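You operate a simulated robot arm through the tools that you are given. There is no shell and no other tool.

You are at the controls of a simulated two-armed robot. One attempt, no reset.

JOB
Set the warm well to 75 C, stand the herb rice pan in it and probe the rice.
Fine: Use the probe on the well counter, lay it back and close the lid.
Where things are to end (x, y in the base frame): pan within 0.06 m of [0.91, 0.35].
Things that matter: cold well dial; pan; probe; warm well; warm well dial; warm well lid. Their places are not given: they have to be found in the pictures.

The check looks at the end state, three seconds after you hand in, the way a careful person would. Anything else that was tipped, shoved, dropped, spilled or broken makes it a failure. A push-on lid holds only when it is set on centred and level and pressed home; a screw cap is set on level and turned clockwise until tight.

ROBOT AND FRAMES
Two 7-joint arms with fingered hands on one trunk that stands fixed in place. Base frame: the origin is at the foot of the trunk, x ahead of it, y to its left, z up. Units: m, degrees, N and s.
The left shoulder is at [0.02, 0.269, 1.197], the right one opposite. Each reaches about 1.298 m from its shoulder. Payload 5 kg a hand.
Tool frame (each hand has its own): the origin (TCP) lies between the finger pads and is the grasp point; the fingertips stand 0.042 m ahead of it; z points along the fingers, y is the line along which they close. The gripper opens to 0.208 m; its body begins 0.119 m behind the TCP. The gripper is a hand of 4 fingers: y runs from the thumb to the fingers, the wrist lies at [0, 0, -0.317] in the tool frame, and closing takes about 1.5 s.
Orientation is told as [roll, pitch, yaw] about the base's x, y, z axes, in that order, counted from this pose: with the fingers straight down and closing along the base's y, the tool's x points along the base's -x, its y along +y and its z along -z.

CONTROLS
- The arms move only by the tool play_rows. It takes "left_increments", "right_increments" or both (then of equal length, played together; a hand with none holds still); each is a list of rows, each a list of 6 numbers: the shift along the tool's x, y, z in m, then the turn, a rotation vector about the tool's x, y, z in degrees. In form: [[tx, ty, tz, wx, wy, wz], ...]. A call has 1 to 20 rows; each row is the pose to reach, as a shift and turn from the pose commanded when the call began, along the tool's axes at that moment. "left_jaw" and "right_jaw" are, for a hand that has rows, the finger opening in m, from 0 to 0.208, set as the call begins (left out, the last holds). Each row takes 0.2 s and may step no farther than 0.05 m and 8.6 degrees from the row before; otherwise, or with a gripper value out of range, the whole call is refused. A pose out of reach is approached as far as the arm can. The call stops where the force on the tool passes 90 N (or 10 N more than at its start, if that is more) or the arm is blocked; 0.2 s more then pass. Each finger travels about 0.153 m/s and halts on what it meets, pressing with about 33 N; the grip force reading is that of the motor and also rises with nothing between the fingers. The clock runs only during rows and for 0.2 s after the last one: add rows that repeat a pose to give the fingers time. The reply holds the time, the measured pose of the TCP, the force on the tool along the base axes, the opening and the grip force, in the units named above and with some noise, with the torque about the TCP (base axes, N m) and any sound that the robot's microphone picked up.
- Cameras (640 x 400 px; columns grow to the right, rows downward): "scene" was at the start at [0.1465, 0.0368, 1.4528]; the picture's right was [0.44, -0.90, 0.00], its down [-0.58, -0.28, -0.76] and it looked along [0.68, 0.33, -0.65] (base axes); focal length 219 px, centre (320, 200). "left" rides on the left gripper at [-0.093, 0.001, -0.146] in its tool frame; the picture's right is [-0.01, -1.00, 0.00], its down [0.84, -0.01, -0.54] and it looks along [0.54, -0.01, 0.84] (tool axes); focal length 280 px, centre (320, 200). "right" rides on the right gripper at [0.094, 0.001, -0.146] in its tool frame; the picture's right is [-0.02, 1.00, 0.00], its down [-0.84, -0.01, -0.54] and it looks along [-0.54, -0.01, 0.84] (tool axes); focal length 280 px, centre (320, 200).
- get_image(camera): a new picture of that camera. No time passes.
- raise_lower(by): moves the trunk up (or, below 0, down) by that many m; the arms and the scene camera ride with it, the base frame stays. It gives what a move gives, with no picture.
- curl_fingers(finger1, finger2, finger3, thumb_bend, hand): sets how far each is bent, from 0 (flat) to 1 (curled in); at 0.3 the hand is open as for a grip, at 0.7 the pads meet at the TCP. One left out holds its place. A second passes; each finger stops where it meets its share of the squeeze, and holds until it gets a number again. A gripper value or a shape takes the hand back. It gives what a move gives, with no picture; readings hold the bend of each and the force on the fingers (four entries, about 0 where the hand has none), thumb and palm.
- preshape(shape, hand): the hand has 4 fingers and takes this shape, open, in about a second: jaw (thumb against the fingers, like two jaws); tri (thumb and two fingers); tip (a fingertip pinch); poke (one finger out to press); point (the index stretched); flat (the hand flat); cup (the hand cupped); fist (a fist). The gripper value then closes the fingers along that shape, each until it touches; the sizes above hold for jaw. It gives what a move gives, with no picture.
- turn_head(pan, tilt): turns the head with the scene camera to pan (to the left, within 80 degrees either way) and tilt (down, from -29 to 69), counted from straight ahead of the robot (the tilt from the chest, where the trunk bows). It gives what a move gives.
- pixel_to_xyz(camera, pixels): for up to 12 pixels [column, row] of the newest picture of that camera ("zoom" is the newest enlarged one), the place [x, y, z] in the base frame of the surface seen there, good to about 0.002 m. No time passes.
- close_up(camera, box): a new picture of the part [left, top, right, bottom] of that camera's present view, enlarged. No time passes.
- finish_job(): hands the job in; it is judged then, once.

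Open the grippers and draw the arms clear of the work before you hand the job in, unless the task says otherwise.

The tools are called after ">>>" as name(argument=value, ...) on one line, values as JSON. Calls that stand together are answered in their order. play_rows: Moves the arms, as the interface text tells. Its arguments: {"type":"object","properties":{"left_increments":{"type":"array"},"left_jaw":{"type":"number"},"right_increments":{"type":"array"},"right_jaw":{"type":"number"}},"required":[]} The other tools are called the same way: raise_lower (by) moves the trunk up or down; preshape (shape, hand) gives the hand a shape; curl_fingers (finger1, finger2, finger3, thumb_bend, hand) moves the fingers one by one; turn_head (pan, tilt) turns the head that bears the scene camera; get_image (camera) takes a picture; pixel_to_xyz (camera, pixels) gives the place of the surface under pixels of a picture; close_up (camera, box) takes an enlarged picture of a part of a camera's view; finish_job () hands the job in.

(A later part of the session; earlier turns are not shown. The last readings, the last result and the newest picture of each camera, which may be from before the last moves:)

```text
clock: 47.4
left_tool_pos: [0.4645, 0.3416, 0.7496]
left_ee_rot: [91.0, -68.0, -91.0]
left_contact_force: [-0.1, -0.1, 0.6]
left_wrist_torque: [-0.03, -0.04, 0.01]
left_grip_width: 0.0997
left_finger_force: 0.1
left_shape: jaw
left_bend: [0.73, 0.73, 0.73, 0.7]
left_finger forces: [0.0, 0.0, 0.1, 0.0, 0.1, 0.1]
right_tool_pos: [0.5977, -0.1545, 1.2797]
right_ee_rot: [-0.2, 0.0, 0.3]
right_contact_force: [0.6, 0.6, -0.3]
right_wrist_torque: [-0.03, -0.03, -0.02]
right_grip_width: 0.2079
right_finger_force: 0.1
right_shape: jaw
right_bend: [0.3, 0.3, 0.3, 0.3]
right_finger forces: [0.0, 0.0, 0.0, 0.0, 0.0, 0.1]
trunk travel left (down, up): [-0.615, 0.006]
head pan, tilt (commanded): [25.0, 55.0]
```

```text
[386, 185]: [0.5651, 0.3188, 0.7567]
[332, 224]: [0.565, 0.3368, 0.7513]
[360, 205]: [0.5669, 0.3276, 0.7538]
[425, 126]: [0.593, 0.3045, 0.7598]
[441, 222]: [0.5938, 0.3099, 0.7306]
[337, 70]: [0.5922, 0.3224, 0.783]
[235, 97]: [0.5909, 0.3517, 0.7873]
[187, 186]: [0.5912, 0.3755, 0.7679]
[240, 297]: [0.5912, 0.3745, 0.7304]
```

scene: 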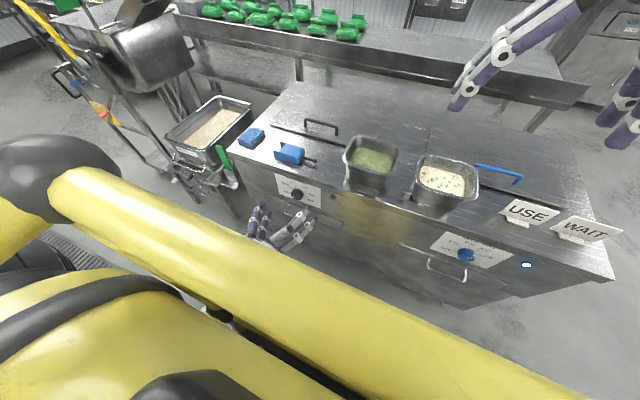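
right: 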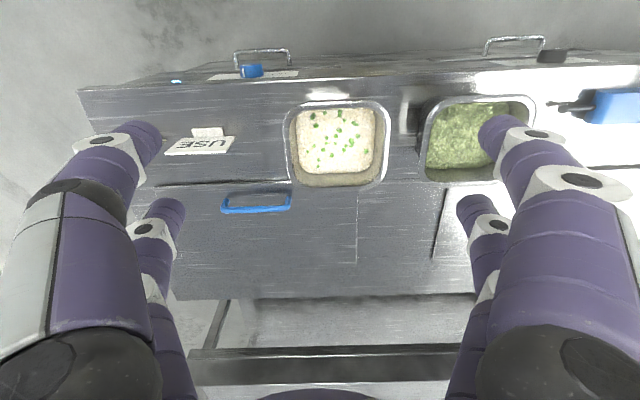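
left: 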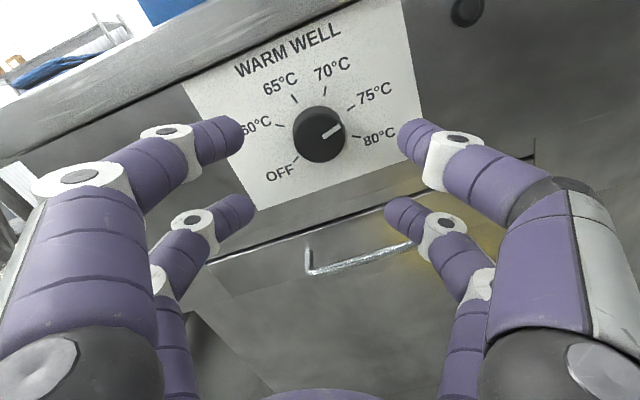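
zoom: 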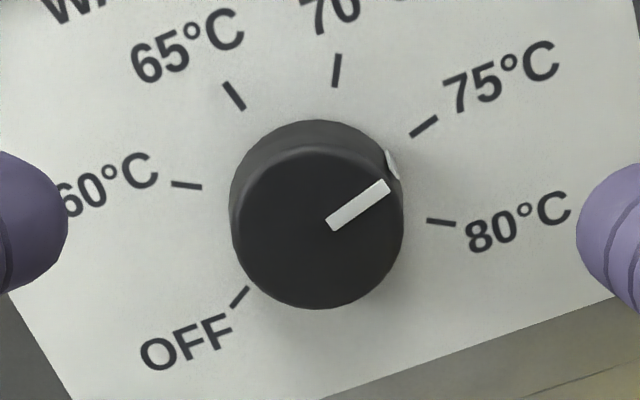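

The pointer reads ≈73–75°, right on the 75 tick. Now I take the left hand out to the left side (y≈0.70), undoing the roll, to get room to point it down again.

>>> play_rows(left_increments=[[0.0, 0.0, -0.03, 0, 0, 0], [0.0053, 0.0464, -0.032, 0, 0, -2.75], [0.0106, 0.0928, -0.034, 0, 0, -5.5], [0.0159, 0.1392, -0.036, 0, 0, -8.25], [0.0212, 0.1856, -0.038, 0, 0, -11], [0.0265, 0.232, -0.04, 0, 0, -13.75], [0.0318, 0.2784, -0.042, 0, 0, -16.5], [0.0371, 0.3248, -0.044, 0, 0, -19.25], [0.0423, 0.3712, -0.045, 0, 0, -22]])

>>> get_image(camera="scene")

```text
clock: 49.4
left_tool_pos: [0.4191, 0.7008, 0.8482]
left_ee_rot: [-164.9, -89.6, 165.1]
left_contact_force: [-0.7, 1.1, 1.3]
left_wrist_torque: [-0.04, 0.02, -0.07]
left_grip_width: 0.0999
left_finger_force: 0.0
left_shape: jaw
left_bend: [0.73, 0.73, 0.73, 0.7]
left_finger forces: [0.1, 0.0, 0.0, 0.0, 0.1, 0.1]
right_tool_pos: [0.5988, -0.1538, 1.2796]
right_ee_rot: [0.0, 0.0, 0.3]
right_contact_force: [-0.7, 0.0, -0.8]
right_wrist_torque: [-0.05, -0.04, -0.01]
right_grip_width: 0.2077
right_finger_force: 0.0
right_shape: jaw
right_bend: [0.3, 0.3, 0.3, 0.3]
right_finger forces: [0.0, 0.0, 0.1, 0.0, 0.1, 0.0]
trunk travel left (down, up): [-0.615, 0.006]
head pan, tilt (commanded): [25.0, 55.0]
```

```text
taken
```

scene: 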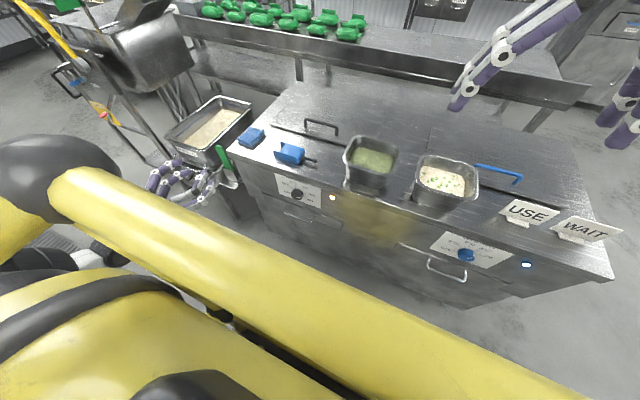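

The warm indicator at (333,198) is now lit. Next I pitch the left hand to point down while raising to about (0.45,0.70,1.15).

>>> play_rows(left_increments=[[-0.025, 0, 0.0025, 0, 7.5, 0], [-0.05, 0, 0.005, 0, 15, 0], [-0.075, 0, 0.0075, 0, 22.5, 0], [-0.1, 0, 0.01, 0, 30, 0], [-0.125, 0, 0.0125, 0, 37.5, 0], [-0.15, 0, 0.015, 0, 45, 0], [-0.175, 0, 0.0175, 0, 52.5, 0], [-0.2, 0, 0.02, 0, 60, 0], [-0.225, 0, 0.0225, 0, 67.5, 0], [-0.25, 0, 0.025, 0, 75, 0], [-0.275, 0, 0.0275, 0, 82.5, 0], [-0.3, 0, 0.03, 0, 90, 0]])

>>> get_image(camera="scene")

```text
clock: 52.0
left_tool_pos: [0.4468, 0.6997, 1.1483]
left_ee_rot: [0.1, -0.3, 0.0]
left_contact_force: [1.0, -1.0, -0.6]
left_wrist_torque: [0.1, 0.04, 0.0]
left_grip_width: 0.0999
left_finger_force: 0.1
left_shape: jaw
left_bend: [0.73, 0.73, 0.73, 0.7]
left_finger forces: [0.0, 0.0, 0.0, 0.1, 0.0, 0.1]
right_tool_pos: [0.5999, -0.156, 1.2795]
right_ee_rot: [0.0, 0.1, 0.1]
right_contact_force: [0.6, -1.2, -0.1]
right_wrist_torque: [0.11, 0.03, -0.01]
right_grip_width: 0.2079
right_finger_force: 0.1
right_shape: jaw
right_bend: [0.3, 0.3, 0.3, 0.3]
right_finger forces: [0.0, 0.1, 0.1, 0.0, 0.0, 0.0]
trunk travel left (down, up): [-0.615, 0.006]
head pan, tilt (commanded): [25.0, 55.0]
```

```text
taken
```

scene: 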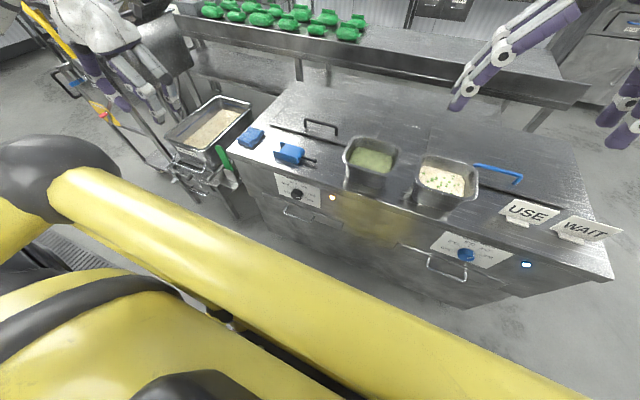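

The left hand now points down at (0.447,0.70,1.148). I move it over the lid's handle area to (0.78,0.345,1.13) while yawing +90° so the fingers can close across the handle bar.

>>> play_rows(left_increments=[[-0.0303, -0.0323, 0.0016, 0, 0, -8.18], [-0.0605, -0.0645, 0.0033, 0, 0, -16.36], [-0.0908, -0.0968, 0.0049, 0, 0, -24.55], [-0.1211, -0.1291, 0.0065, 0, 0, -32.73], [-0.1514, -0.1614, 0.0082, 0, 0, -40.9], [-0.1816, -0.1936, 0.0098, 0, 0, -49.1], [-0.2119, -0.2259, 0.0115, 0, 0, -57.27], [-0.2422, -0.2582, 0.0131, 0, 0, -65.45], [-0.2725, -0.2905, 0.0147, 0, 0, -73.64], [-0.3027, -0.3227, 0.0164, 0, 0, -81.8], [-0.333, -0.355, 0.018, 0, 0, -90]])

>>> get_image(camera="left")

>>> get_image(camera="scene")

```text
clock: 54.4
left_tool_pos: [0.7827, 0.3461, 1.1286]
left_ee_rot: [-0.2, 0.0, 90.3]
left_contact_force: [2.0, 0.9, -1.1]
left_wrist_torque: [-0.12, 0.2, 0.0]
left_grip_width: 0.1001
left_finger_force: 0.1
left_shape: jaw
left_bend: [0.73, 0.73, 0.73, 0.7]
left_finger forces: [0.1, 0.1, 0.0, 0.0, 0.0, 0.0]
right_tool_pos: [0.6011, -0.1538, 1.2786]
right_ee_rot: [-0.1, 0.2, 0.3]
right_contact_force: [0.6, 0.6, -2.4]
right_wrist_torque: [-0.01, 0.28, 0.02]
right_grip_width: 0.2077
right_finger_force: 0.0
right_shape: jaw
right_bend: [0.3, 0.3, 0.3, 0.3]
right_finger forces: [0.0, 0.0, 0.0, 0.0, 0.0, 0.0]
trunk travel left (down, up): [-0.615, 0.006]
head pan, tilt (commanded): [25.0, 55.0]
```

```text
taken
```

left: 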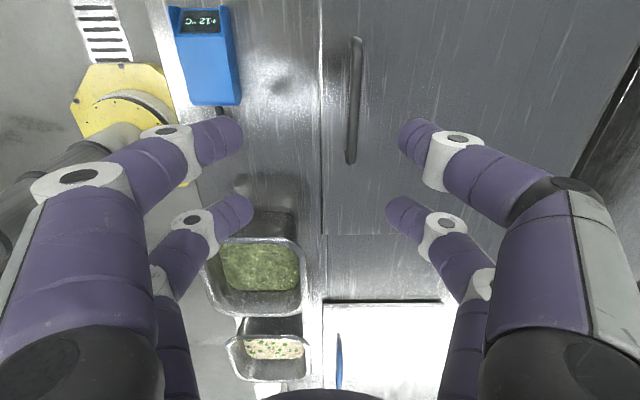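

```text
taken
```

scene: 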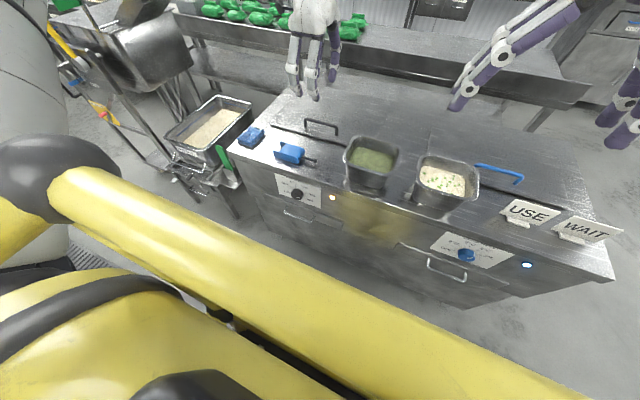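

I measure the handle bar precisely from this overhead view.

>>> pixel_to_xyz(camera="left", pixels=[[356, 42], [354, 70], [353, 100], [352, 130], [351, 160], [348, 100], [360, 100], [370, 100], [325, 100], [560, 60], [322, 232], [600, 120]])

>>> close_up(camera="left", box=[300, 20, 420, 180])

>>> close_up(camera="left", box=[320, 0, 640, 330])

```text
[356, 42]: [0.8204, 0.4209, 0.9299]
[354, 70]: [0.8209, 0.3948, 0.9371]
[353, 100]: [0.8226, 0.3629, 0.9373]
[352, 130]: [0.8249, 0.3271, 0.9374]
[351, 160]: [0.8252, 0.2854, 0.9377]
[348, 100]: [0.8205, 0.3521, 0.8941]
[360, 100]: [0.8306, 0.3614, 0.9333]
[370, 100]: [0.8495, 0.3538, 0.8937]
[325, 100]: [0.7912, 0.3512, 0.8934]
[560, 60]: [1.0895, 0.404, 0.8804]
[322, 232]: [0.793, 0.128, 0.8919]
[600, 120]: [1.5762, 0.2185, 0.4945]
```

```text
2.50 times, centred on (360, 100) of left
```

zoom: 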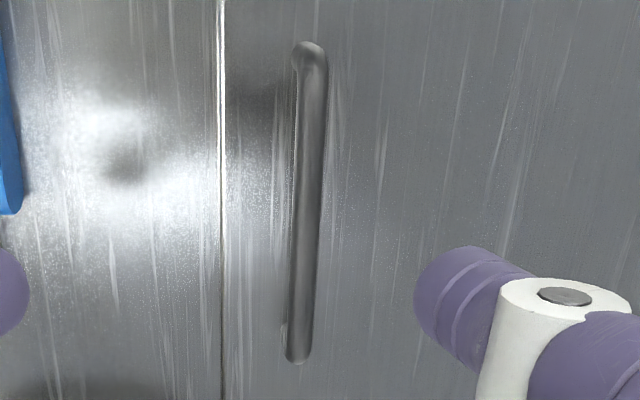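

```text
1.21 times, centred on (480, 165) of left
```

zoom: 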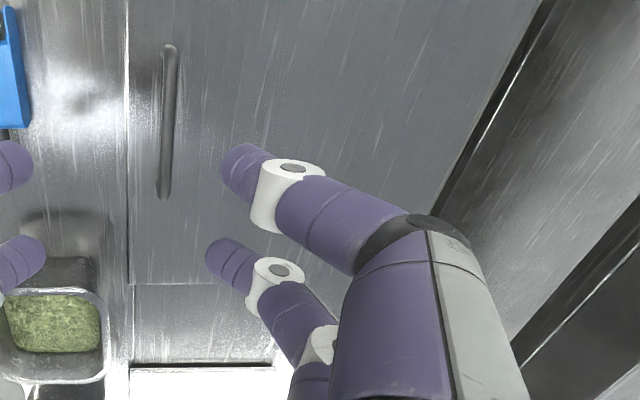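

The bar is centred at about (0.825,0.353,0.931), top 0.9375, with a gap of ~3 cm below. I align over it, narrow the jaw to 0.06, and descend to TCP z≈0.943.

>>> play_rows(left_increments=[[-0.007, -0.042, 0, 0, 0, 0], [-0.007, -0.042, 0.04, 0, 0, 0], [-0.007, -0.042, 0.08, 0, 0, 0], [-0.007, -0.042, 0.12, 0, 0, 0], [-0.007, -0.042, 0.12, 0, 0, 0]], left_jaw=0.06)

>>> get_image(camera="left")

```text
clock: 55.6
left_tool_pos: [0.8247, 0.3526, 1.0127]
left_ee_rot: [-0.3, 0.0, 89.8]
left_contact_force: [0.1, -1.1, -1.1]
left_wrist_torque: [0.05, 0.11, 0.0]
left_grip_width: 0.0602
left_finger_force: 0.0
left_shape: jaw
left_bend: [0.73, 0.73, 0.73, 0.7]
left_finger forces: [0.1, 0.1, 0.1, 0.0, 0.0, 0.0]
right_tool_pos: [0.601, -0.155, 1.2793]
right_ee_rot: [0.0, 0.2, 0.2]
right_contact_force: [1.5, -0.3, -0.9]
right_wrist_torque: [0.04, 0.14, 0.01]
right_grip_width: 0.2077
right_finger_force: 0.0
right_shape: jaw
right_bend: [0.3, 0.3, 0.3, 0.3]
right_finger forces: [0.0, 0.0, 0.0, 0.0, 0.0, 0.0]
trunk travel left (down, up): [-0.615, 0.006]
head pan, tilt (commanded): [25.0, 55.0]
```

```text
taken
```

left: 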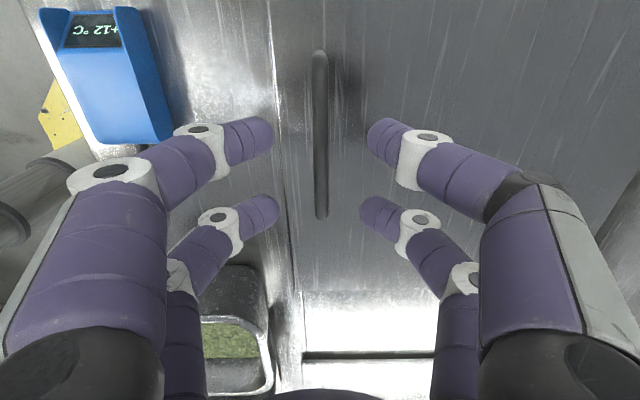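

The bar is centred between the fingers. I descend the remaining 0.07 m.

>>> play_rows(left_increments=[[0, 0, 0.025, 0, 0, 0], [0, 0, 0.05, 0, 0, 0], [0, 0, 0.07, 0, 0, 0], [0, 0, 0.07, 0, 0, 0]])

>>> get_image(camera="left")

```text
clock: 56.6
left_tool_pos: [0.8129, 0.3583, 0.9467]
left_ee_rot: [-0.6, 0.1, 90.0]
left_contact_force: [0.0, 0.1, -0.8]
left_wrist_torque: [0.03, -0.07, 0.0]
left_grip_width: 0.0599
left_finger_force: 0.2
left_shape: jaw
left_bend: [0.73, 0.73, 0.73, 0.7]
left_finger forces: [0.0, 0.0, 0.1, 0.1, 0.1, 0.0]
left hand out of reach, approached as far as the arm can: row 2, 3, 4
right_tool_pos: [0.5983, -0.1529, 1.28]
right_ee_rot: [0.1, 0.0, 0.2]
right_contact_force: [-0.9, 0.0, 0.5]
right_wrist_torque: [-0.01, -0.06, -0.04]
right_grip_width: 0.208
right_finger_force: 0.0
right_shape: jaw
right_bend: [0.3, 0.3, 0.3, 0.3]
right_finger forces: [0.0, 0.0, 0.0, 0.0, 0.0, 0.1]
trunk travel left (down, up): [-0.615, 0.006]
head pan, tilt (commanded): [25.0, 55.0]
```

```text
taken
```

left: 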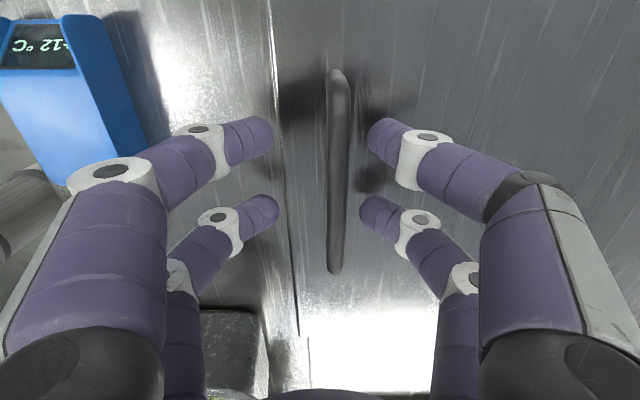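

The hand stopped slightly off at (0.813,0.358,0.947) due to reach, but the bar (column 335) is still between the fingertips (275 and 365). Each finger stops independently, so I close on the bar here.

>>> play_rows(left_increments=[[0, 0, 0, 0, 0, 0], [0, 0, 0, 0, 0, 0], [0, 0, 0, 0, 0, 0], [0, 0, 0, 0, 0, 0], [0, 0, 0, 0, 0, 0]], left_jaw=0.0)

>>> get_image(camera="left")

```text
clock: 57.8
left_tool_pos: [0.8155, 0.3601, 0.9446]
left_ee_rot: [-0.4, 0.1, 90.0]
left_contact_force: [13.8, 0.3, -10.3]
left_wrist_torque: [-0.05, -0.1, -0.18]
left_grip_width: 0.0049
left_finger_force: 33.2
left_shape: jaw
left_bend: [0.7, 0.7, 0.72, 0.72]
left_finger forces: [23.9, 0.1, 0.1, 0.0, 30.9, 0.0]
right_tool_pos: [0.6002, -0.154, 1.2799]
right_ee_rot: [-0.2, 0.1, 0.2]
right_contact_force: [0.2, -0.2, 0.1]
right_wrist_torque: [0.0, 0.0, 0.03]
right_grip_width: 0.208
right_finger_force: 0.1
right_shape: jaw
right_bend: [0.3, 0.3, 0.3, 0.3]
right_finger forces: [0.1, 0.1, 0.0, 0.1, 0.1, 0.1]
trunk travel left (down, up): [-0.615, 0.006]
head pan, tilt (commanded): [25.0, 55.0]
```

```text
taken
```

left: 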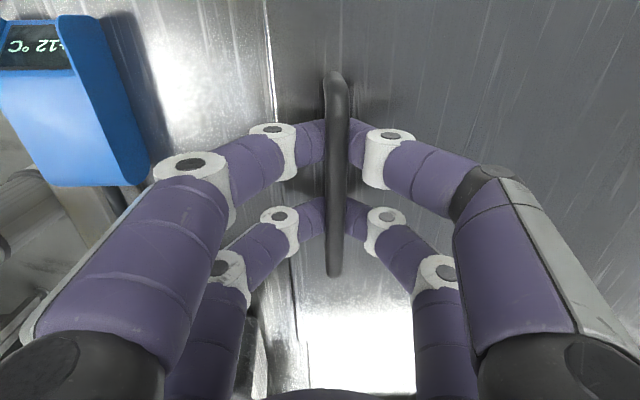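

The fingers are closed under/around the bar. I lift a small amount along the expected hinge arc (~10°) and observe forces.

>>> play_rows(left_increments=[[0, -0.003, -0.01, 0, 0, 0], [0, -0.005, -0.019, 0, 0, 0], [0, -0.008, -0.028, 0, 0, 0], [0, -0.011, -0.0375, 0, 0, 0]])

>>> get_image(camera="left")

>>> close_up(camera="scene", box=[230, 60, 430, 190])

```text
clock: 58.8
left_tool_pos: [0.8257, 0.3584, 0.9822]
left_ee_rot: [-0.2, 0.0, 90.0]
left_contact_force: [14.4, 0.8, -15.8]
left_wrist_torque: [-0.07, 0.06, -0.12]
left_grip_width: 0.0051
left_finger_force: 32.9
left_shape: jaw
left_bend: [0.7, 0.7, 0.72, 0.72]
left_finger forces: [21.8, 0.1, 0.1, 0.0, 33.0, 0.0]
right_tool_pos: [0.6014, -0.1538, 1.2797]
right_ee_rot: [-0.1, 0.0, 0.2]
right_contact_force: [-0.8, 0.2, 0.3]
right_wrist_torque: [0.02, 0.02, 0.0]
right_grip_width: 0.2079
right_finger_force: 0.0
right_shape: jaw
right_bend: [0.3, 0.3, 0.3, 0.3]
right_finger forces: [0.0, 0.0, 0.0, 0.1, 0.0, 0.1]
trunk travel left (down, up): [-0.615, 0.006]
head pan, tilt (commanded): [25.0, 55.0]
```

```text
taken
```

left: 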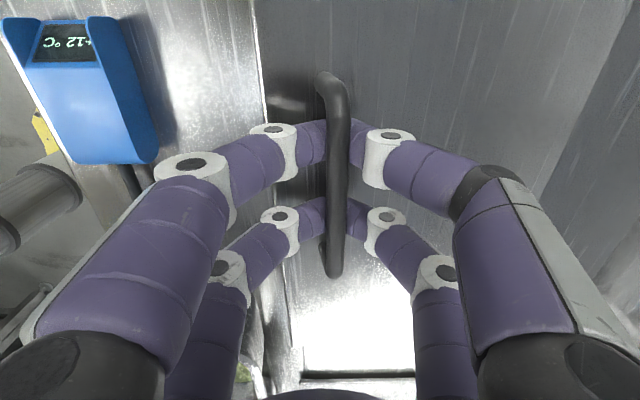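

```text
3.08 times, centred on (330, 125) of scene
```

zoom: 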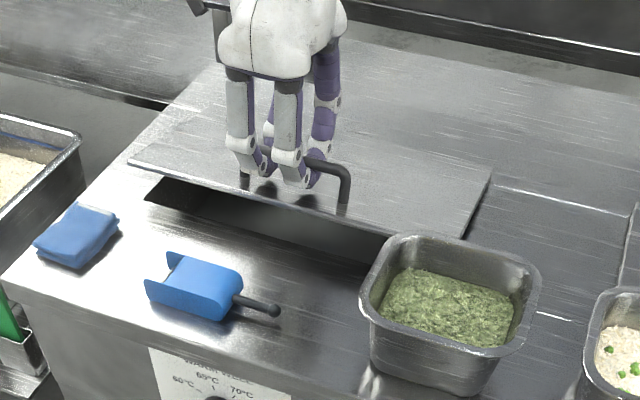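

The lid is hinged at the back and lifts; I continue along the arc to about 50°.

>>> play_rows(left_increments=[[0, -0.0081, -0.0178, 0, 0, 0], [0, -0.0177, -0.0349, 0, 0, 0], [0, -0.0287, -0.0512, 0, 0, 0], [0, -0.0412, -0.0663, 0, 0, 0], [0, -0.0549, -0.0804, 0, 0, 0], [0, -0.0698, -0.0931, 0, 0, 0], [0, -0.0856, -0.1046, 0, 0, 0], [0, -0.1025, -0.1146, 0, 0, 0]])

>>> get_image(camera="scene")

>>> close_up(camera="scene", box=[230, 50, 430, 180])

```text
clock: 59.9
left_tool_pos: [0.8514, 0.361, 1.041]
left_ee_rot: [-0.9, 0.7, 89.4]
left_contact_force: [55.4, -30.6, -44.4]
left_wrist_torque: [-0.35, 0.02, -0.93]
left_grip_width: 0.0071
left_finger_force: 33.3
left_shape: jaw
left_bend: [0.7, 0.7, 0.63, 0.71]
left_finger forces: [21.4, 22.5, 38.1, 0.0, 43.5, 0.0]
left hand out of reach, approached as far as the arm can: row 1, 2, 3, 4, 5
right_tool_pos: [0.6034, -0.1551, 1.2778]
right_ee_rot: [-0.1, 0.2, 0.1]
right_contact_force: [-0.9, 1.2, 1.2]
right_wrist_torque: [-0.14, -0.16, -0.02]
right_grip_width: 0.208
right_finger_force: 0.1
right_shape: jaw
right_bend: [0.3, 0.3, 0.3, 0.3]
right_finger forces: [0.0, 0.1, 0.0, 0.0, 0.1, 0.0]
trunk travel left (down, up): [-0.615, 0.006]
head pan, tilt (commanded): [25.0, 55.0]
stopped in row 5 (left hand): the force on the tool passed its limit at 95 N (the readings are from after the stop); the commanded pose is now the measured one
```

```text
taken
```

scene: 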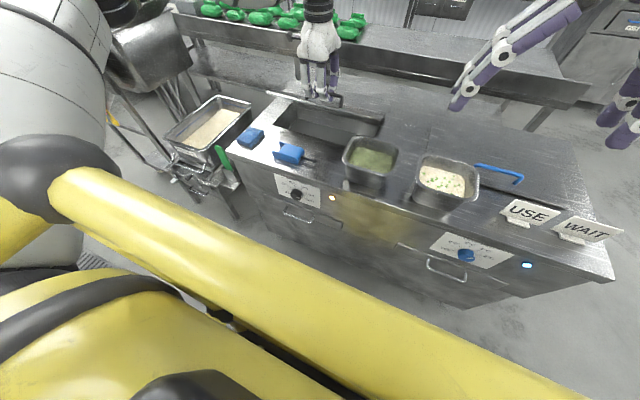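

```text
3.08 times, centred on (330, 115) of scene
```

zoom: 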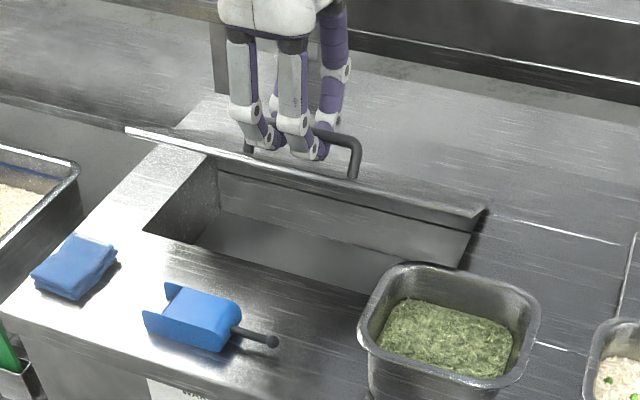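

The left wrist hits a joint limit at yaw 90 when moving further, with the lid at about 26°. I'll lower the lid back along the arc, then regrip with a smaller yaw.

>>> play_rows(left_increments=[[0, 0.009, 0.02, 0, 0, 0], [0, 0.018, 0.04, 0, 0, 0], [0, 0.026, 0.058, 0, 0, 0], [0, 0.031, 0.075, 0, 0, 0], [0, 0.035, 0.09, 0, 0, 0], [0, 0.036, 0.096, 0, 0, 0], [0, 0.036, 0.096, 0, 0, 0]])

>>> get_image(camera="left")

>>> close_up(camera="scene", box=[230, 50, 430, 180])

```text
clock: 61.5
left_tool_pos: [0.8117, 0.3675, 0.9503]
left_ee_rot: [-0.6, 0.4, 89.9]
left_contact_force: [9.9, -1.5, -3.7]
left_wrist_torque: [-0.13, -0.07, -0.33]
left_grip_width: 0.0054
left_finger_force: 32.9
left_shape: jaw
left_bend: [0.7, 0.7, 0.71, 0.71]
left_finger forces: [0.1, 0.0, 0.0, 0.1, 0.0, 0.0]
right_tool_pos: [0.6003, -0.1541, 1.2795]
right_ee_rot: [-0.1, 0.1, 0.2]
right_contact_force: [-0.4, -0.1, 0.2]
right_wrist_torque: [0.0, -0.02, 0.03]
right_grip_width: 0.2078
right_finger_force: 0.0
right_shape: jaw
right_bend: [0.3, 0.3, 0.3, 0.3]
right_finger forces: [0.1, 0.0, 0.0, 0.1, 0.1, 0.0]
trunk travel left (down, up): [-0.615, 0.006]
head pan, tilt (commanded): [25.0, 55.0]
```

```text
taken
```

left: 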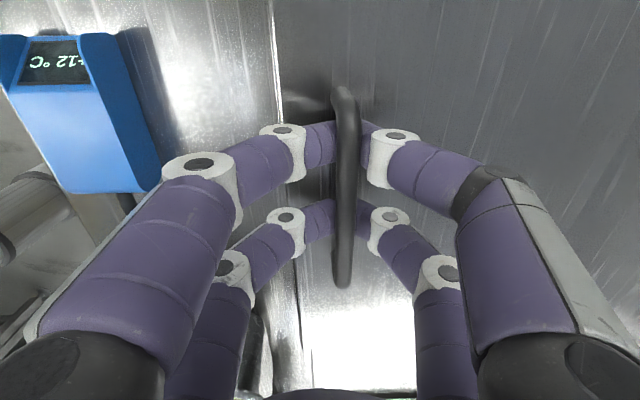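

```text
3.08 times, centred on (330, 115) of scene
```

zoom: 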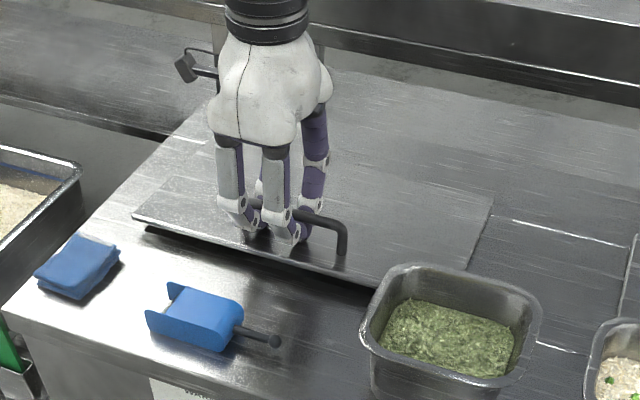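

The lid is back nearly closed. I open the fingers, raise, rotate the yaw to about 55°, and re-approach the bar.

>>> play_rows(left_increments=[[0, 0, 0.003, 0, 0, 0], [0, 0, 0.003, 0, 0, 0], [0, 0, 0, 0, 0, 0], [0, 0, -0.03, 0, 0, 0], [0, 0, -0.065, 0, 0, 0], [0.007, -0.006, -0.065, 0, 0, 8], [0.014, -0.012, -0.065, 0, 0, 16], [0.014, -0.012, -0.065, 0, 0, 24], [0.014, -0.012, -0.065, 0, 0, 32], [0.014, -0.012, -0.065, 0, 0, 35]], left_jaw=0.06)

>>> get_image(camera="left")

```text
clock: 63.7
left_tool_pos: [0.8232, 0.3518, 1.0173]
left_ee_rot: [-0.8, -0.1, 54.6]
left_contact_force: [1.3, -0.3, -0.1]
left_wrist_torque: [-0.04, 0.03, 0.0]
left_grip_width: 0.0598
left_finger_force: 0.1
left_shape: jaw
left_bend: [0.73, 0.73, 0.74, 0.7]
left_finger forces: [0.0, 0.1, 0.0, 0.0, 0.1, 0.0]
right_tool_pos: [0.6003, -0.1543, 1.2792]
right_ee_rot: [-0.1, 0.0, 0.2]
right_contact_force: [-0.5, 0.1, -0.6]
right_wrist_torque: [-0.01, 0.01, -0.01]
right_grip_width: 0.208
right_finger_force: 0.1
right_shape: jaw
right_bend: [0.3, 0.3, 0.3, 0.3]
right_finger forces: [0.0, 0.0, 0.1, 0.0, 0.1, 0.0]
trunk travel left (down, up): [-0.615, 0.006]
head pan, tilt (commanded): [25.0, 55.0]
```

```text
taken
```

left: 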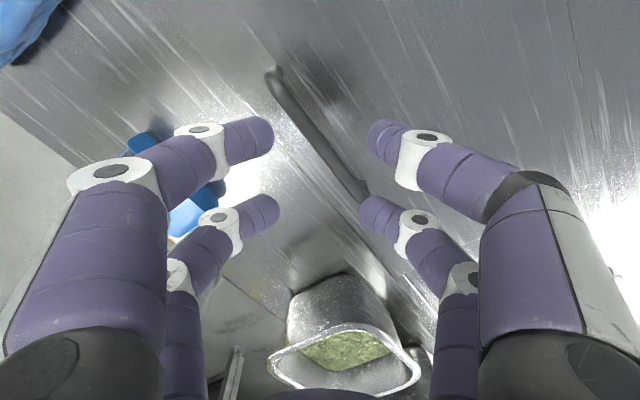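

At yaw 55 the bar runs diagonally between the fingers, which is a poor hook. In free air I test whether the lifted handle position (x≈0.95, z≈1.11) is reachable at yaw 55, then 75.

>>> play_rows(left_increments=[[0, 0, -0.05, 0, 0, 0], [0, 0, -0.1, 0, 0, 0], [-0.023, -0.033, -0.1, 0, 0, 0], [-0.046, -0.066, -0.1, 0, 0, 0], [-0.07, -0.1, -0.1, 0, 0, 0], [-0.07, -0.1, -0.1, 0, 0, -7], [-0.07, -0.1, -0.1, 0, 0, -14], [-0.07, -0.1, -0.1, 0, 0, -20]])

```text
clock: 65.5
left_tool_pos: [0.8617, 0.3912, 1.1128]
left_ee_rot: [-1.7, 0.4, 74.8]
left_contact_force: [-0.5, 0.1, 0.1]
left_wrist_torque: [-0.02, -0.05, -0.02]
left_grip_width: 0.0599
left_finger_force: 0.1
left_shape: jaw
left_bend: [0.73, 0.73, 0.73, 0.7]
left_finger forces: [0.0, 0.0, 0.1, 0.0, 0.0, 0.0]
left hand out of reach, approached as far as the arm can: row 3, 4, 5, 6, 7, 8
right_tool_pos: [0.5989, -0.1537, 1.2783]
right_ee_rot: [-0.1, 0.1, 0.2]
right_contact_force: [-0.1, -0.6, -0.1]
right_wrist_torque: [-0.04, -0.06, 0.05]
right_grip_width: 0.2079
right_finger_force: 0.1
right_shape: jaw
right_bend: [0.3, 0.3, 0.3, 0.3]
right_finger forces: [0.1, 0.0, 0.0, 0.0, 0.0, 0.1]
trunk travel left (down, up): [-0.615, 0.006]
head pan, tilt (commanded): [25.0, 55.0]
```

Vertical-hand reach ends near x≈0.86, so the lid can be lifted only ~25° this way; I'll hold it there with the left and slip the right hand underneath to push it open. First I lower the trunk 0.06 to ease the left wrist and re-align over the bar.

>>> raise_lower(by=-0.06)

>>> get_image(camera="left")

```text
clock: 66.5
left_tool_pos: [0.8628, 0.3912, 1.0524]
left_ee_rot: [-1.5, 0.4, 74.7]
left_contact_force: [-0.3, 0.7, -0.3]
left_wrist_torque: [0.01, -0.09, -0.03]
left_grip_width: 0.06
left_finger_force: 0.0
left_shape: jaw
left_bend: [0.73, 0.73, 0.73, 0.7]
left_finger forces: [0.0, 0.0, 0.0, 0.1, 0.0, 0.0]
right_tool_pos: [0.5992, -0.1535, 1.2198]
right_ee_rot: [0.0, 0.0, 0.2]
right_contact_force: [0.2, 1.1, -0.3]
right_wrist_torque: [0.0, -0.04, 0.02]
right_grip_width: 0.208
right_finger_force: 0.0
right_shape: jaw
right_bend: [0.3, 0.3, 0.3, 0.3]
right_finger forces: [0.0, 0.0, 0.0, 0.0, 0.0, 0.0]
trunk travel left (down, up): [-0.555, 0.066]
head pan, tilt (commanded): [25.0, 55.0]
```

```text
taken
```

left: 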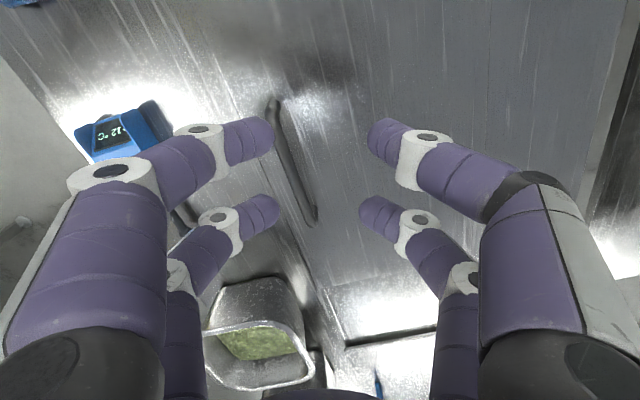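

I move over the bar at (0.823,0.353) with yaw ≈87 and descend to z≈0.943.

>>> play_rows(left_increments=[[0.024, 0.0143, 0, 0, 0, -6], [0.0472, 0.0286, 0, 0, 0, -12], [0.0472, 0.0286, 0.03, 0, 0, -12], [0.0472, 0.0286, 0.06, 0, 0, -12], [0.0472, 0.0286, 0.085, 0, 0, -12], [0.0472, 0.0286, 0.108, 0, 0, -12], [0.0472, 0.0286, 0.108, 0, 0, -12]], left_jaw=0.07)

>>> get_image(camera="left")

```text
clock: 68.1
left_tool_pos: [0.8252, 0.3522, 0.9424]
left_ee_rot: [-1.4, 0.7, 86.7]
left_contact_force: [0.7, -0.7, 0.2]
left_wrist_torque: [0.02, -0.02, -0.02]
left_grip_width: 0.07
left_finger_force: 0.1
left_shape: jaw
left_bend: [0.73, 0.73, 0.74, 0.7]
left_finger forces: [0.0, 0.0, 0.0, 0.0, 0.1, 0.0]
right_tool_pos: [0.5991, -0.1537, 1.2204]
right_ee_rot: [0.0, 0.0, 0.2]
right_contact_force: [-0.2, 0.6, 0.2]
right_wrist_torque: [0.01, -0.04, -0.01]
right_grip_width: 0.2079
right_finger_force: 0.1
right_shape: jaw
right_bend: [0.3, 0.3, 0.3, 0.3]
right_finger forces: [0.0, 0.0, 0.0, 0.0, 0.1, 0.0]
trunk travel left (down, up): [-0.555, 0.066]
head pan, tilt (commanded): [25.0, 55.0]
```

```text
taken
```

left: 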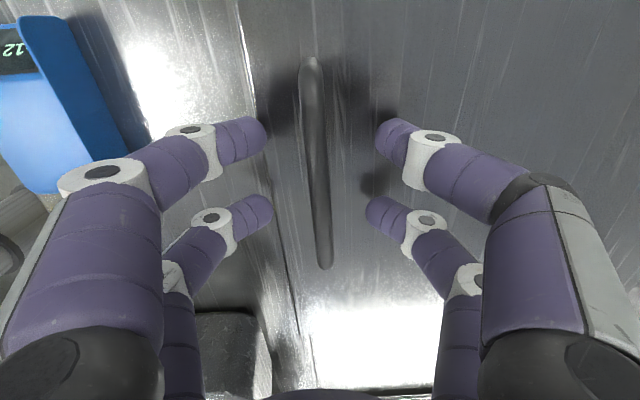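

Good, the lower trunk solved the reach at the bar. I close the fingers around it.

>>> play_rows(left_increments=[[0, 0, 0, 0, 0, 0], [0, 0, 0, 0, 0, 0], [0, 0, 0, 0, 0, 0], [0, 0, 0, 0, 0, 0], [0, 0, 0, 0, 0, 0]], left_jaw=0.0)

>>> get_image(camera="left")

```text
clock: 69.3
left_tool_pos: [0.8252, 0.3518, 0.9421]
left_ee_rot: [-1.4, 0.7, 86.7]
left_contact_force: [1.8, -1.4, -10.8]
left_wrist_torque: [-0.33, -0.06, -0.02]
left_grip_width: 0.0001
left_finger_force: 33.3
left_shape: jaw
left_bend: [0.7, 0.7, 0.7, 0.68]
left_finger forces: [30.5, 0.0, 0.1, 0.0, 30.7, 0.0]
right_tool_pos: [0.5992, -0.1525, 1.22]
right_ee_rot: [-0.2, 0.0, 0.2]
right_contact_force: [-0.6, 0.3, 0.0]
right_wrist_torque: [0.03, -0.01, -0.01]
right_grip_width: 0.2079
right_finger_force: 0.2
right_shape: jaw
right_bend: [0.3, 0.3, 0.3, 0.3]
right_finger forces: [0.0, 0.0, 0.1, 0.0, 0.0, 0.1]
trunk travel left (down, up): [-0.555, 0.066]
head pan, tilt (commanded): [25.0, 55.0]
```

```text
taken
```

left: 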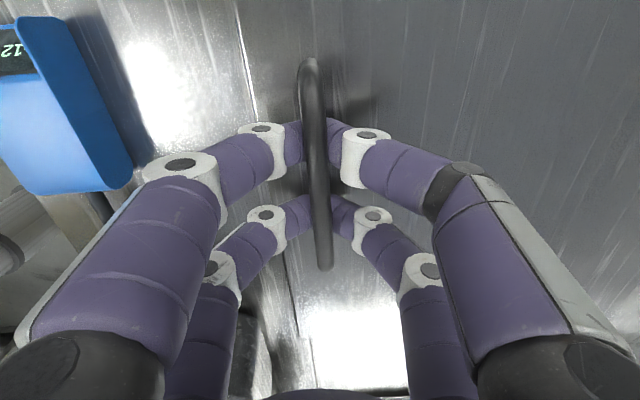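

The bar is hooked in the closed fingers. I lift along the arc to θ≈30° while tilting the hand forward (18°) so the wrist stays within reach.

>>> play_rows(left_increments=[[0, -0.0042, -0.019, 3, 0, 0], [-0.0006, -0.01, -0.0374, 6, 0, 0], [-0.001, -0.0175, -0.0552, 9, 0, 0], [-0.0015, -0.0265, -0.0721, 12, 0, 0], [-0.0021, -0.0369, -0.0883, 15, 0, 0], [-0.0028, -0.0488, -0.1032, 18, 0, 0]])

>>> close_up(camera="scene", box=[230, 40, 430, 170])

```text
clock: 70.7
left_tool_pos: [0.8729, 0.3537, 1.0443]
left_ee_rot: [-19.2, 0.8, 86.7]
left_contact_force: [3.8, -1.8, -17.5]
left_wrist_torque: [-1.0, 0.5, 0.02]
left_grip_width: 0.0
left_finger_force: 32.8
left_shape: jaw
left_bend: [0.7, 0.7, 0.7, 0.68]
left_finger forces: [24.9, 8.8, 0.0, 0.0, 29.2, 0.0]
right_tool_pos: [0.6013, -0.1536, 1.2193]
right_ee_rot: [-0.1, 0.1, 0.2]
right_contact_force: [1.5, 0.3, -0.2]
right_wrist_torque: [-0.05, 0.07, -0.01]
right_grip_width: 0.2078
right_finger_force: 0.0
right_shape: jaw
right_bend: [0.3, 0.3, 0.3, 0.3]
right_finger forces: [0.0, 0.0, 0.0, 0.0, 0.0, 0.0]
trunk travel left (down, up): [-0.555, 0.066]
head pan, tilt (commanded): [25.0, 55.0]
```

```text
3.08 times, centred on (330, 105) of scene
```

zoom: 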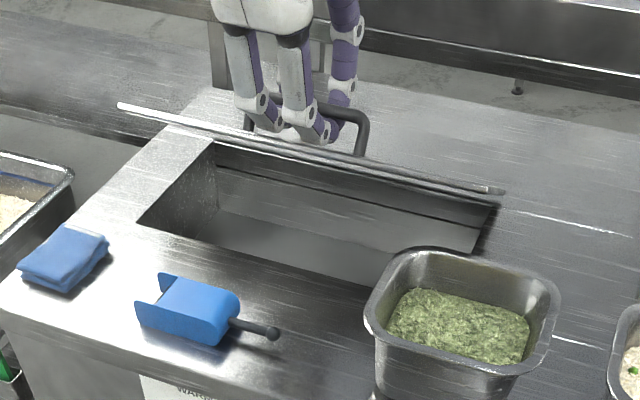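

The lid lifts with little force; I continue along the arc to θ≈50° with forward tilt 30°.

>>> play_rows(left_increments=[[-0.0005, -0.0168, -0.0092, 3, 0, 0], [-0.001, -0.0342, -0.0166, 6, 0, 0], [-0.0015, -0.0522, -0.0226, 9, 0, 0], [-0.002, -0.0707, -0.0268, 12, 0, 0]])

>>> close_up(camera="scene", box=[230, 40, 430, 170])

>>> get_image(camera="left")

```text
clock: 71.7
left_tool_pos: [0.9248, 0.354, 1.0954]
left_ee_rot: [-31.1, 0.7, 86.7]
left_contact_force: [-46.2, 2.8, -6.1]
left_wrist_torque: [-1.18, 8.25, -0.3]
left_grip_width: 0.0
left_finger_force: 33.1
left_shape: jaw
left_bend: [0.67, 0.7, 0.7, 0.71]
left_finger forces: [80.3, 174.4, 21.0, 0.1, 11.4, 0.1]
right_tool_pos: [0.5977, -0.1515, 1.2213]
right_ee_rot: [-0.2, 0.0, 0.2]
right_contact_force: [-0.2, -0.3, -0.1]
right_wrist_torque: [0.01, 0.04, 0.0]
right_grip_width: 0.2079
right_finger_force: 0.0
right_shape: jaw
right_bend: [0.3, 0.3, 0.3, 0.3]
right_finger forces: [0.1, 0.0, 0.0, 0.0, 0.0, 0.0]
trunk travel left (down, up): [-0.555, 0.066]
head pan, tilt (commanded): [25.0, 55.0]
```

```text
3.08 times, centred on (330, 105) of scene
```

zoom: 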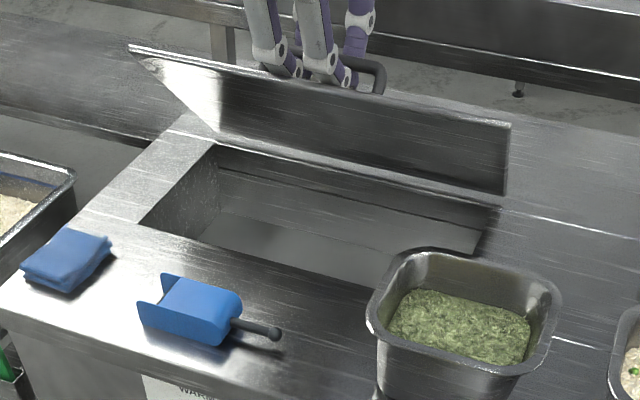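

```text
taken
```

left: 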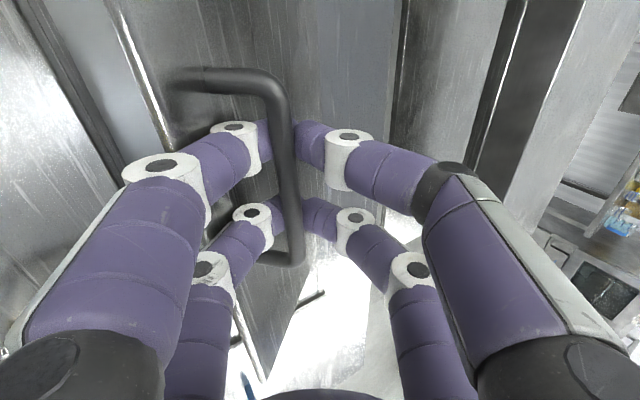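

The lid is well up, but finger force is rising (174 N on finger 2). I measure the lid's corners to know its actual angle and hinge.

>>> close_up(camera="scene", box=[230, 40, 430, 170])

>>> pixel_to_xyz(camera="zoom", pixels=[[135, 52], [507, 127], [504, 190], [320, 95], [320, 140], [330, 165], [400, 175], [215, 125], [480, 240], [300, 200], [350, 280], [185, 237]])

```text
3.08 times, centred on (330, 105) of scene
```

zoom: 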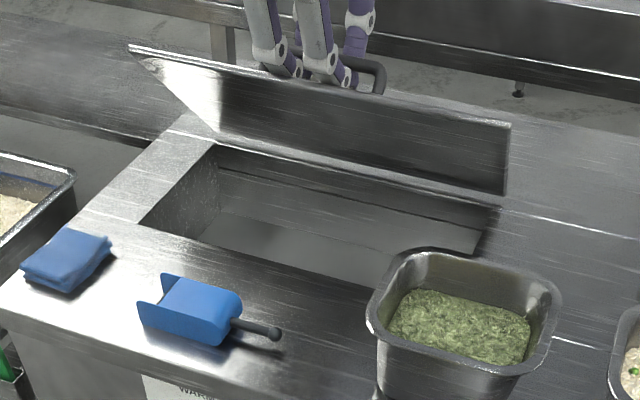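

```text
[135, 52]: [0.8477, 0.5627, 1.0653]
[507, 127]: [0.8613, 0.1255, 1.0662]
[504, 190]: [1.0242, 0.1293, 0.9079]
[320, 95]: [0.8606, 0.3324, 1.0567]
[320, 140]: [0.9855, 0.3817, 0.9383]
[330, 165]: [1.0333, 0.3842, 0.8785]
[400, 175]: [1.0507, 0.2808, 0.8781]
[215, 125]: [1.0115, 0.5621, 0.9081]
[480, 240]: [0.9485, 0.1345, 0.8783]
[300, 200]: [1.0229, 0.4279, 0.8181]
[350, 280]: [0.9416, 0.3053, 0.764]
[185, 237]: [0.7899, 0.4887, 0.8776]
```

The lid stands at about 45° (front edge at x≈0.855, z≈1.066; hinge near (1.05,0.88)). I look with the head raised to see how both arms lie before bringing the right hand beneath the lid.

>>> turn_head(pan=15, tilt=25)

>>> get_image(camera="scene")

```text
clock: 72.6
left_tool_pos: [0.9261, 0.3557, 1.096]
left_ee_rot: [-31.2, 0.8, 86.8]
left_contact_force: [-45.7, 7.7, -1.5]
left_wrist_torque: [-0.98, 8.54, -0.27]
left_grip_width: 0.0001
left_finger_force: 33.0
left_shape: jaw
left_bend: [0.67, 0.7, 0.7, 0.72]
left_finger forces: [83.1, 177.5, 20.7, 0.0, 11.2, 0.0]
right_tool_pos: [0.5971, -0.1533, 1.2217]
right_ee_rot: [0.0, -0.1, 0.2]
right_contact_force: [0.2, -0.1, 0.3]
right_wrist_torque: [-0.01, 0.02, 0.02]
right_grip_width: 0.2079
right_finger_force: 0.1
right_shape: jaw
right_bend: [0.3, 0.3, 0.3, 0.3]
right_finger forces: [0.1, 0.1, 0.0, 0.0, 0.0, 0.0]
trunk travel left (down, up): [-0.555, 0.066]
head pan, tilt (commanded): [15.0, 25.0]
```

```text
taken
```

scene: 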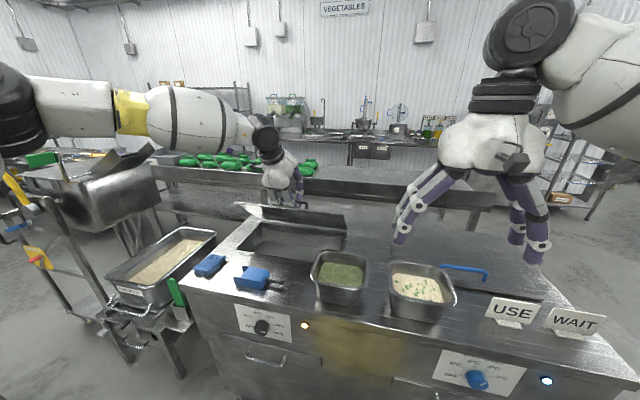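

The left forearm comes in from the left and leaves room. I close the right jaw and move the right hand to (0.66,0.20,1.13), pitching it to point forward-down (60°), while slightly relieving the left grip.

>>> play_rows(right_increments=[[-0.007, 0.0392, 0.01, -0.58, -6.64, -1.01], [-0.014, 0.0784, 0.02, -1.16, -13.29, -2.02], [-0.021, 0.1177, 0.03, -1.75, -19.93, -3.02], [-0.028, 0.1569, 0.04, -2.33, -26.58, -4.03], [-0.035, 0.1961, 0.05, -2.91, -33.2, -5.04], [-0.042, 0.2353, 0.06, -3.49, -39.87, -6.05], [-0.049, 0.2746, 0.07, -4.08, -46.5, -7.05], [-0.056, 0.3138, 0.08, -4.66, -53.2, -8.06], [-0.063, 0.353, 0.09, -5.24, -59.8, -9.07]], left_increments=[[0, 0.001, -0.0005, 0, 0, 0], [0, 0.002, -0.001, 0, 0, 0], [0, 0.003, -0.0015, 0, 0, 0], [0, 0.004, -0.002, 0, 0, 0], [0, 0.005, -0.003, 0, 0, 0], [0, 0.005, -0.003, 0, 0, 0], [0, 0.005, -0.003, 0, 0, 0], [0, 0.005, -0.003, 0, 0, 0], [0, 0.005, -0.003, 0, 0, 0]], right_jaw=0.0)

>>> get_image(camera="scene")

>>> get_image(camera="right")

```text
clock: 74.6
left_tool_pos: [0.9242, 0.3551, 1.0936]
left_ee_rot: [-31.2, 0.7, 86.7]
left_contact_force: [-13.7, 10.2, -21.1]
left_wrist_torque: [-0.35, 4.46, -0.15]
left_grip_width: 0.0
left_finger_force: 32.6
left_shape: jaw
left_bend: [0.67, 0.7, 0.7, 0.72]
left_finger forces: [69.5, 141.0, 24.7, 0.0, 15.2, 0.0]
right_tool_pos: [0.6601, 0.1991, 1.1281]
right_ee_rot: [-0.1, -59.9, 10.2]
right_contact_force: [0.6, -0.8, 0.7]
right_wrist_torque: [0.04, 0.07, 0.05]
right_grip_width: 0.0
right_finger_force: 32.8
right_shape: jaw
right_bend: [0.7, 0.7, 0.7, 0.7]
right_finger forces: [0.0, 0.0, 0.0, 0.0, 0.1, 0.0]
trunk travel left (down, up): [-0.555, 0.066]
head pan, tilt (commanded): [15.0, 25.0]
```

```text
taken
```

scene: 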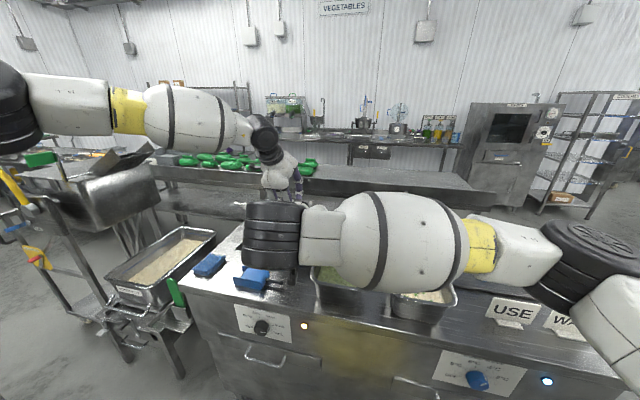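

```text
taken
```

right: 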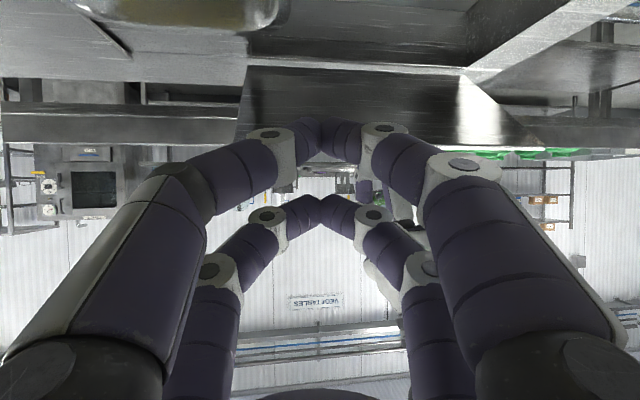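

The right hand is at (0.66,0.20,1.13) pointing forward-down. I slide it beneath the lid's front edge to about (0.84,0.255,1.005).

>>> play_rows(right_increments=[[0.0031, 0.0086, 0.0387, 0, 0, 0], [0.0062, 0.0172, 0.0774, 0, 0, 0], [0.0092, 0.0257, 0.1161, 0, 0, 0], [0.0123, 0.0343, 0.1548, 0, 0, 0], [0.0127, 0.029, 0.189, 0, 0, 0], [0.013, 0.0239, 0.2234, 0, 0, 0]])

>>> get_image(camera="right")

>>> get_image(camera="left")

```text
clock: 76.0
left_tool_pos: [0.9227, 0.355, 1.0938]
left_ee_rot: [-31.2, 0.8, 86.7]
left_contact_force: [-10.4, 8.5, -24.7]
left_wrist_torque: [-0.26, 4.63, 0.0]
left_grip_width: 0.0
left_finger_force: 33.2
left_shape: jaw
left_bend: [0.67, 0.7, 0.7, 0.72]
left_finger forces: [76.1, 146.8, 24.5, 0.1, 15.2, 0.0]
right_tool_pos: [0.8409, 0.2568, 1.0041]
right_ee_rot: [-0.1, -59.9, 10.5]
right_contact_force: [-0.7, -0.1, 0.2]
right_wrist_torque: [-0.04, 0.08, -0.02]
right_grip_width: 0.0
right_finger_force: 33.5
right_shape: jaw
right_bend: [0.7, 0.7, 0.7, 0.7]
right_finger forces: [0.0, 0.0, 0.1, 0.0, 0.0, 0.0]
trunk travel left (down, up): [-0.555, 0.066]
head pan, tilt (commanded): [15.0, 25.0]
```

```text
taken
```

right: 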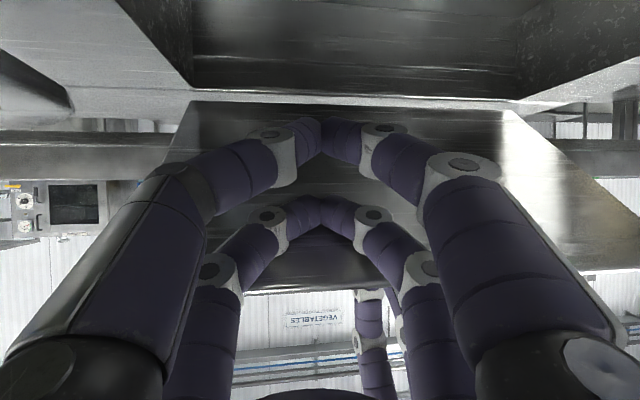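

```text
taken
```

left: 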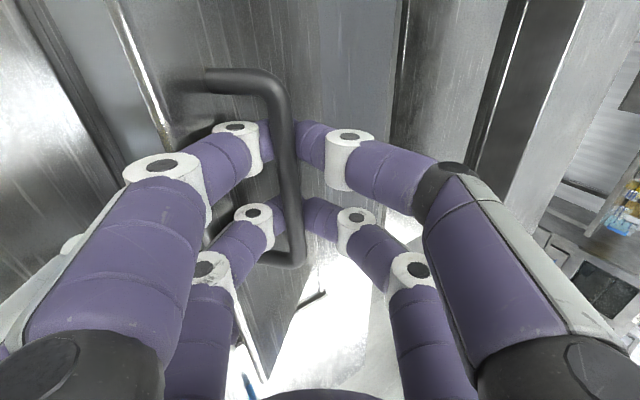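

The right fingers are under the lid (its edge shows near row 290 in the right view). I raise them gently along the lid's normal to make contact.

>>> play_rows(right_increments=[[-0.0109, -0.0014, 0.0028, 0, 0, 0], [-0.0217, -0.0028, 0.0056, 0, 0, 0]])

```text
clock: 76.7
left_tool_pos: [0.9243, 0.3557, 1.0957]
left_ee_rot: [-31.3, 0.6, 87.0]
left_contact_force: [-5.7, -0.6, -9.4]
left_wrist_torque: [-0.84, 6.51, -0.1]
left_grip_width: 0.0
left_finger_force: 33.2
left_shape: jaw
left_bend: [0.7, 0.7, 0.7, 0.71]
left_finger forces: [96.3, 174.4, 25.3, 0.0, 17.2, 0.1]
right_tool_pos: [0.8492, 0.2589, 1.0094]
right_ee_rot: [-0.3, -58.7, 10.7]
right_contact_force: [-29.5, -9.3, -11.8]
right_wrist_torque: [0.35, -0.06, -0.75]
right_grip_width: 0.0
right_finger_force: 33.1
right_shape: jaw
right_bend: [0.7, 0.7, 0.7, 0.7]
right_finger forces: [0.0, 0.0, 9.7, 0.0, 0.0, 0.0]
trunk travel left (down, up): [-0.555, 0.066]
head pan, tilt (commanded): [15.0, 25.0]
stopped in row 2 (right hand): the force on the tool passed its limit at 92 N (the readings are from after the stop); the commanded pose is now the measured one
```

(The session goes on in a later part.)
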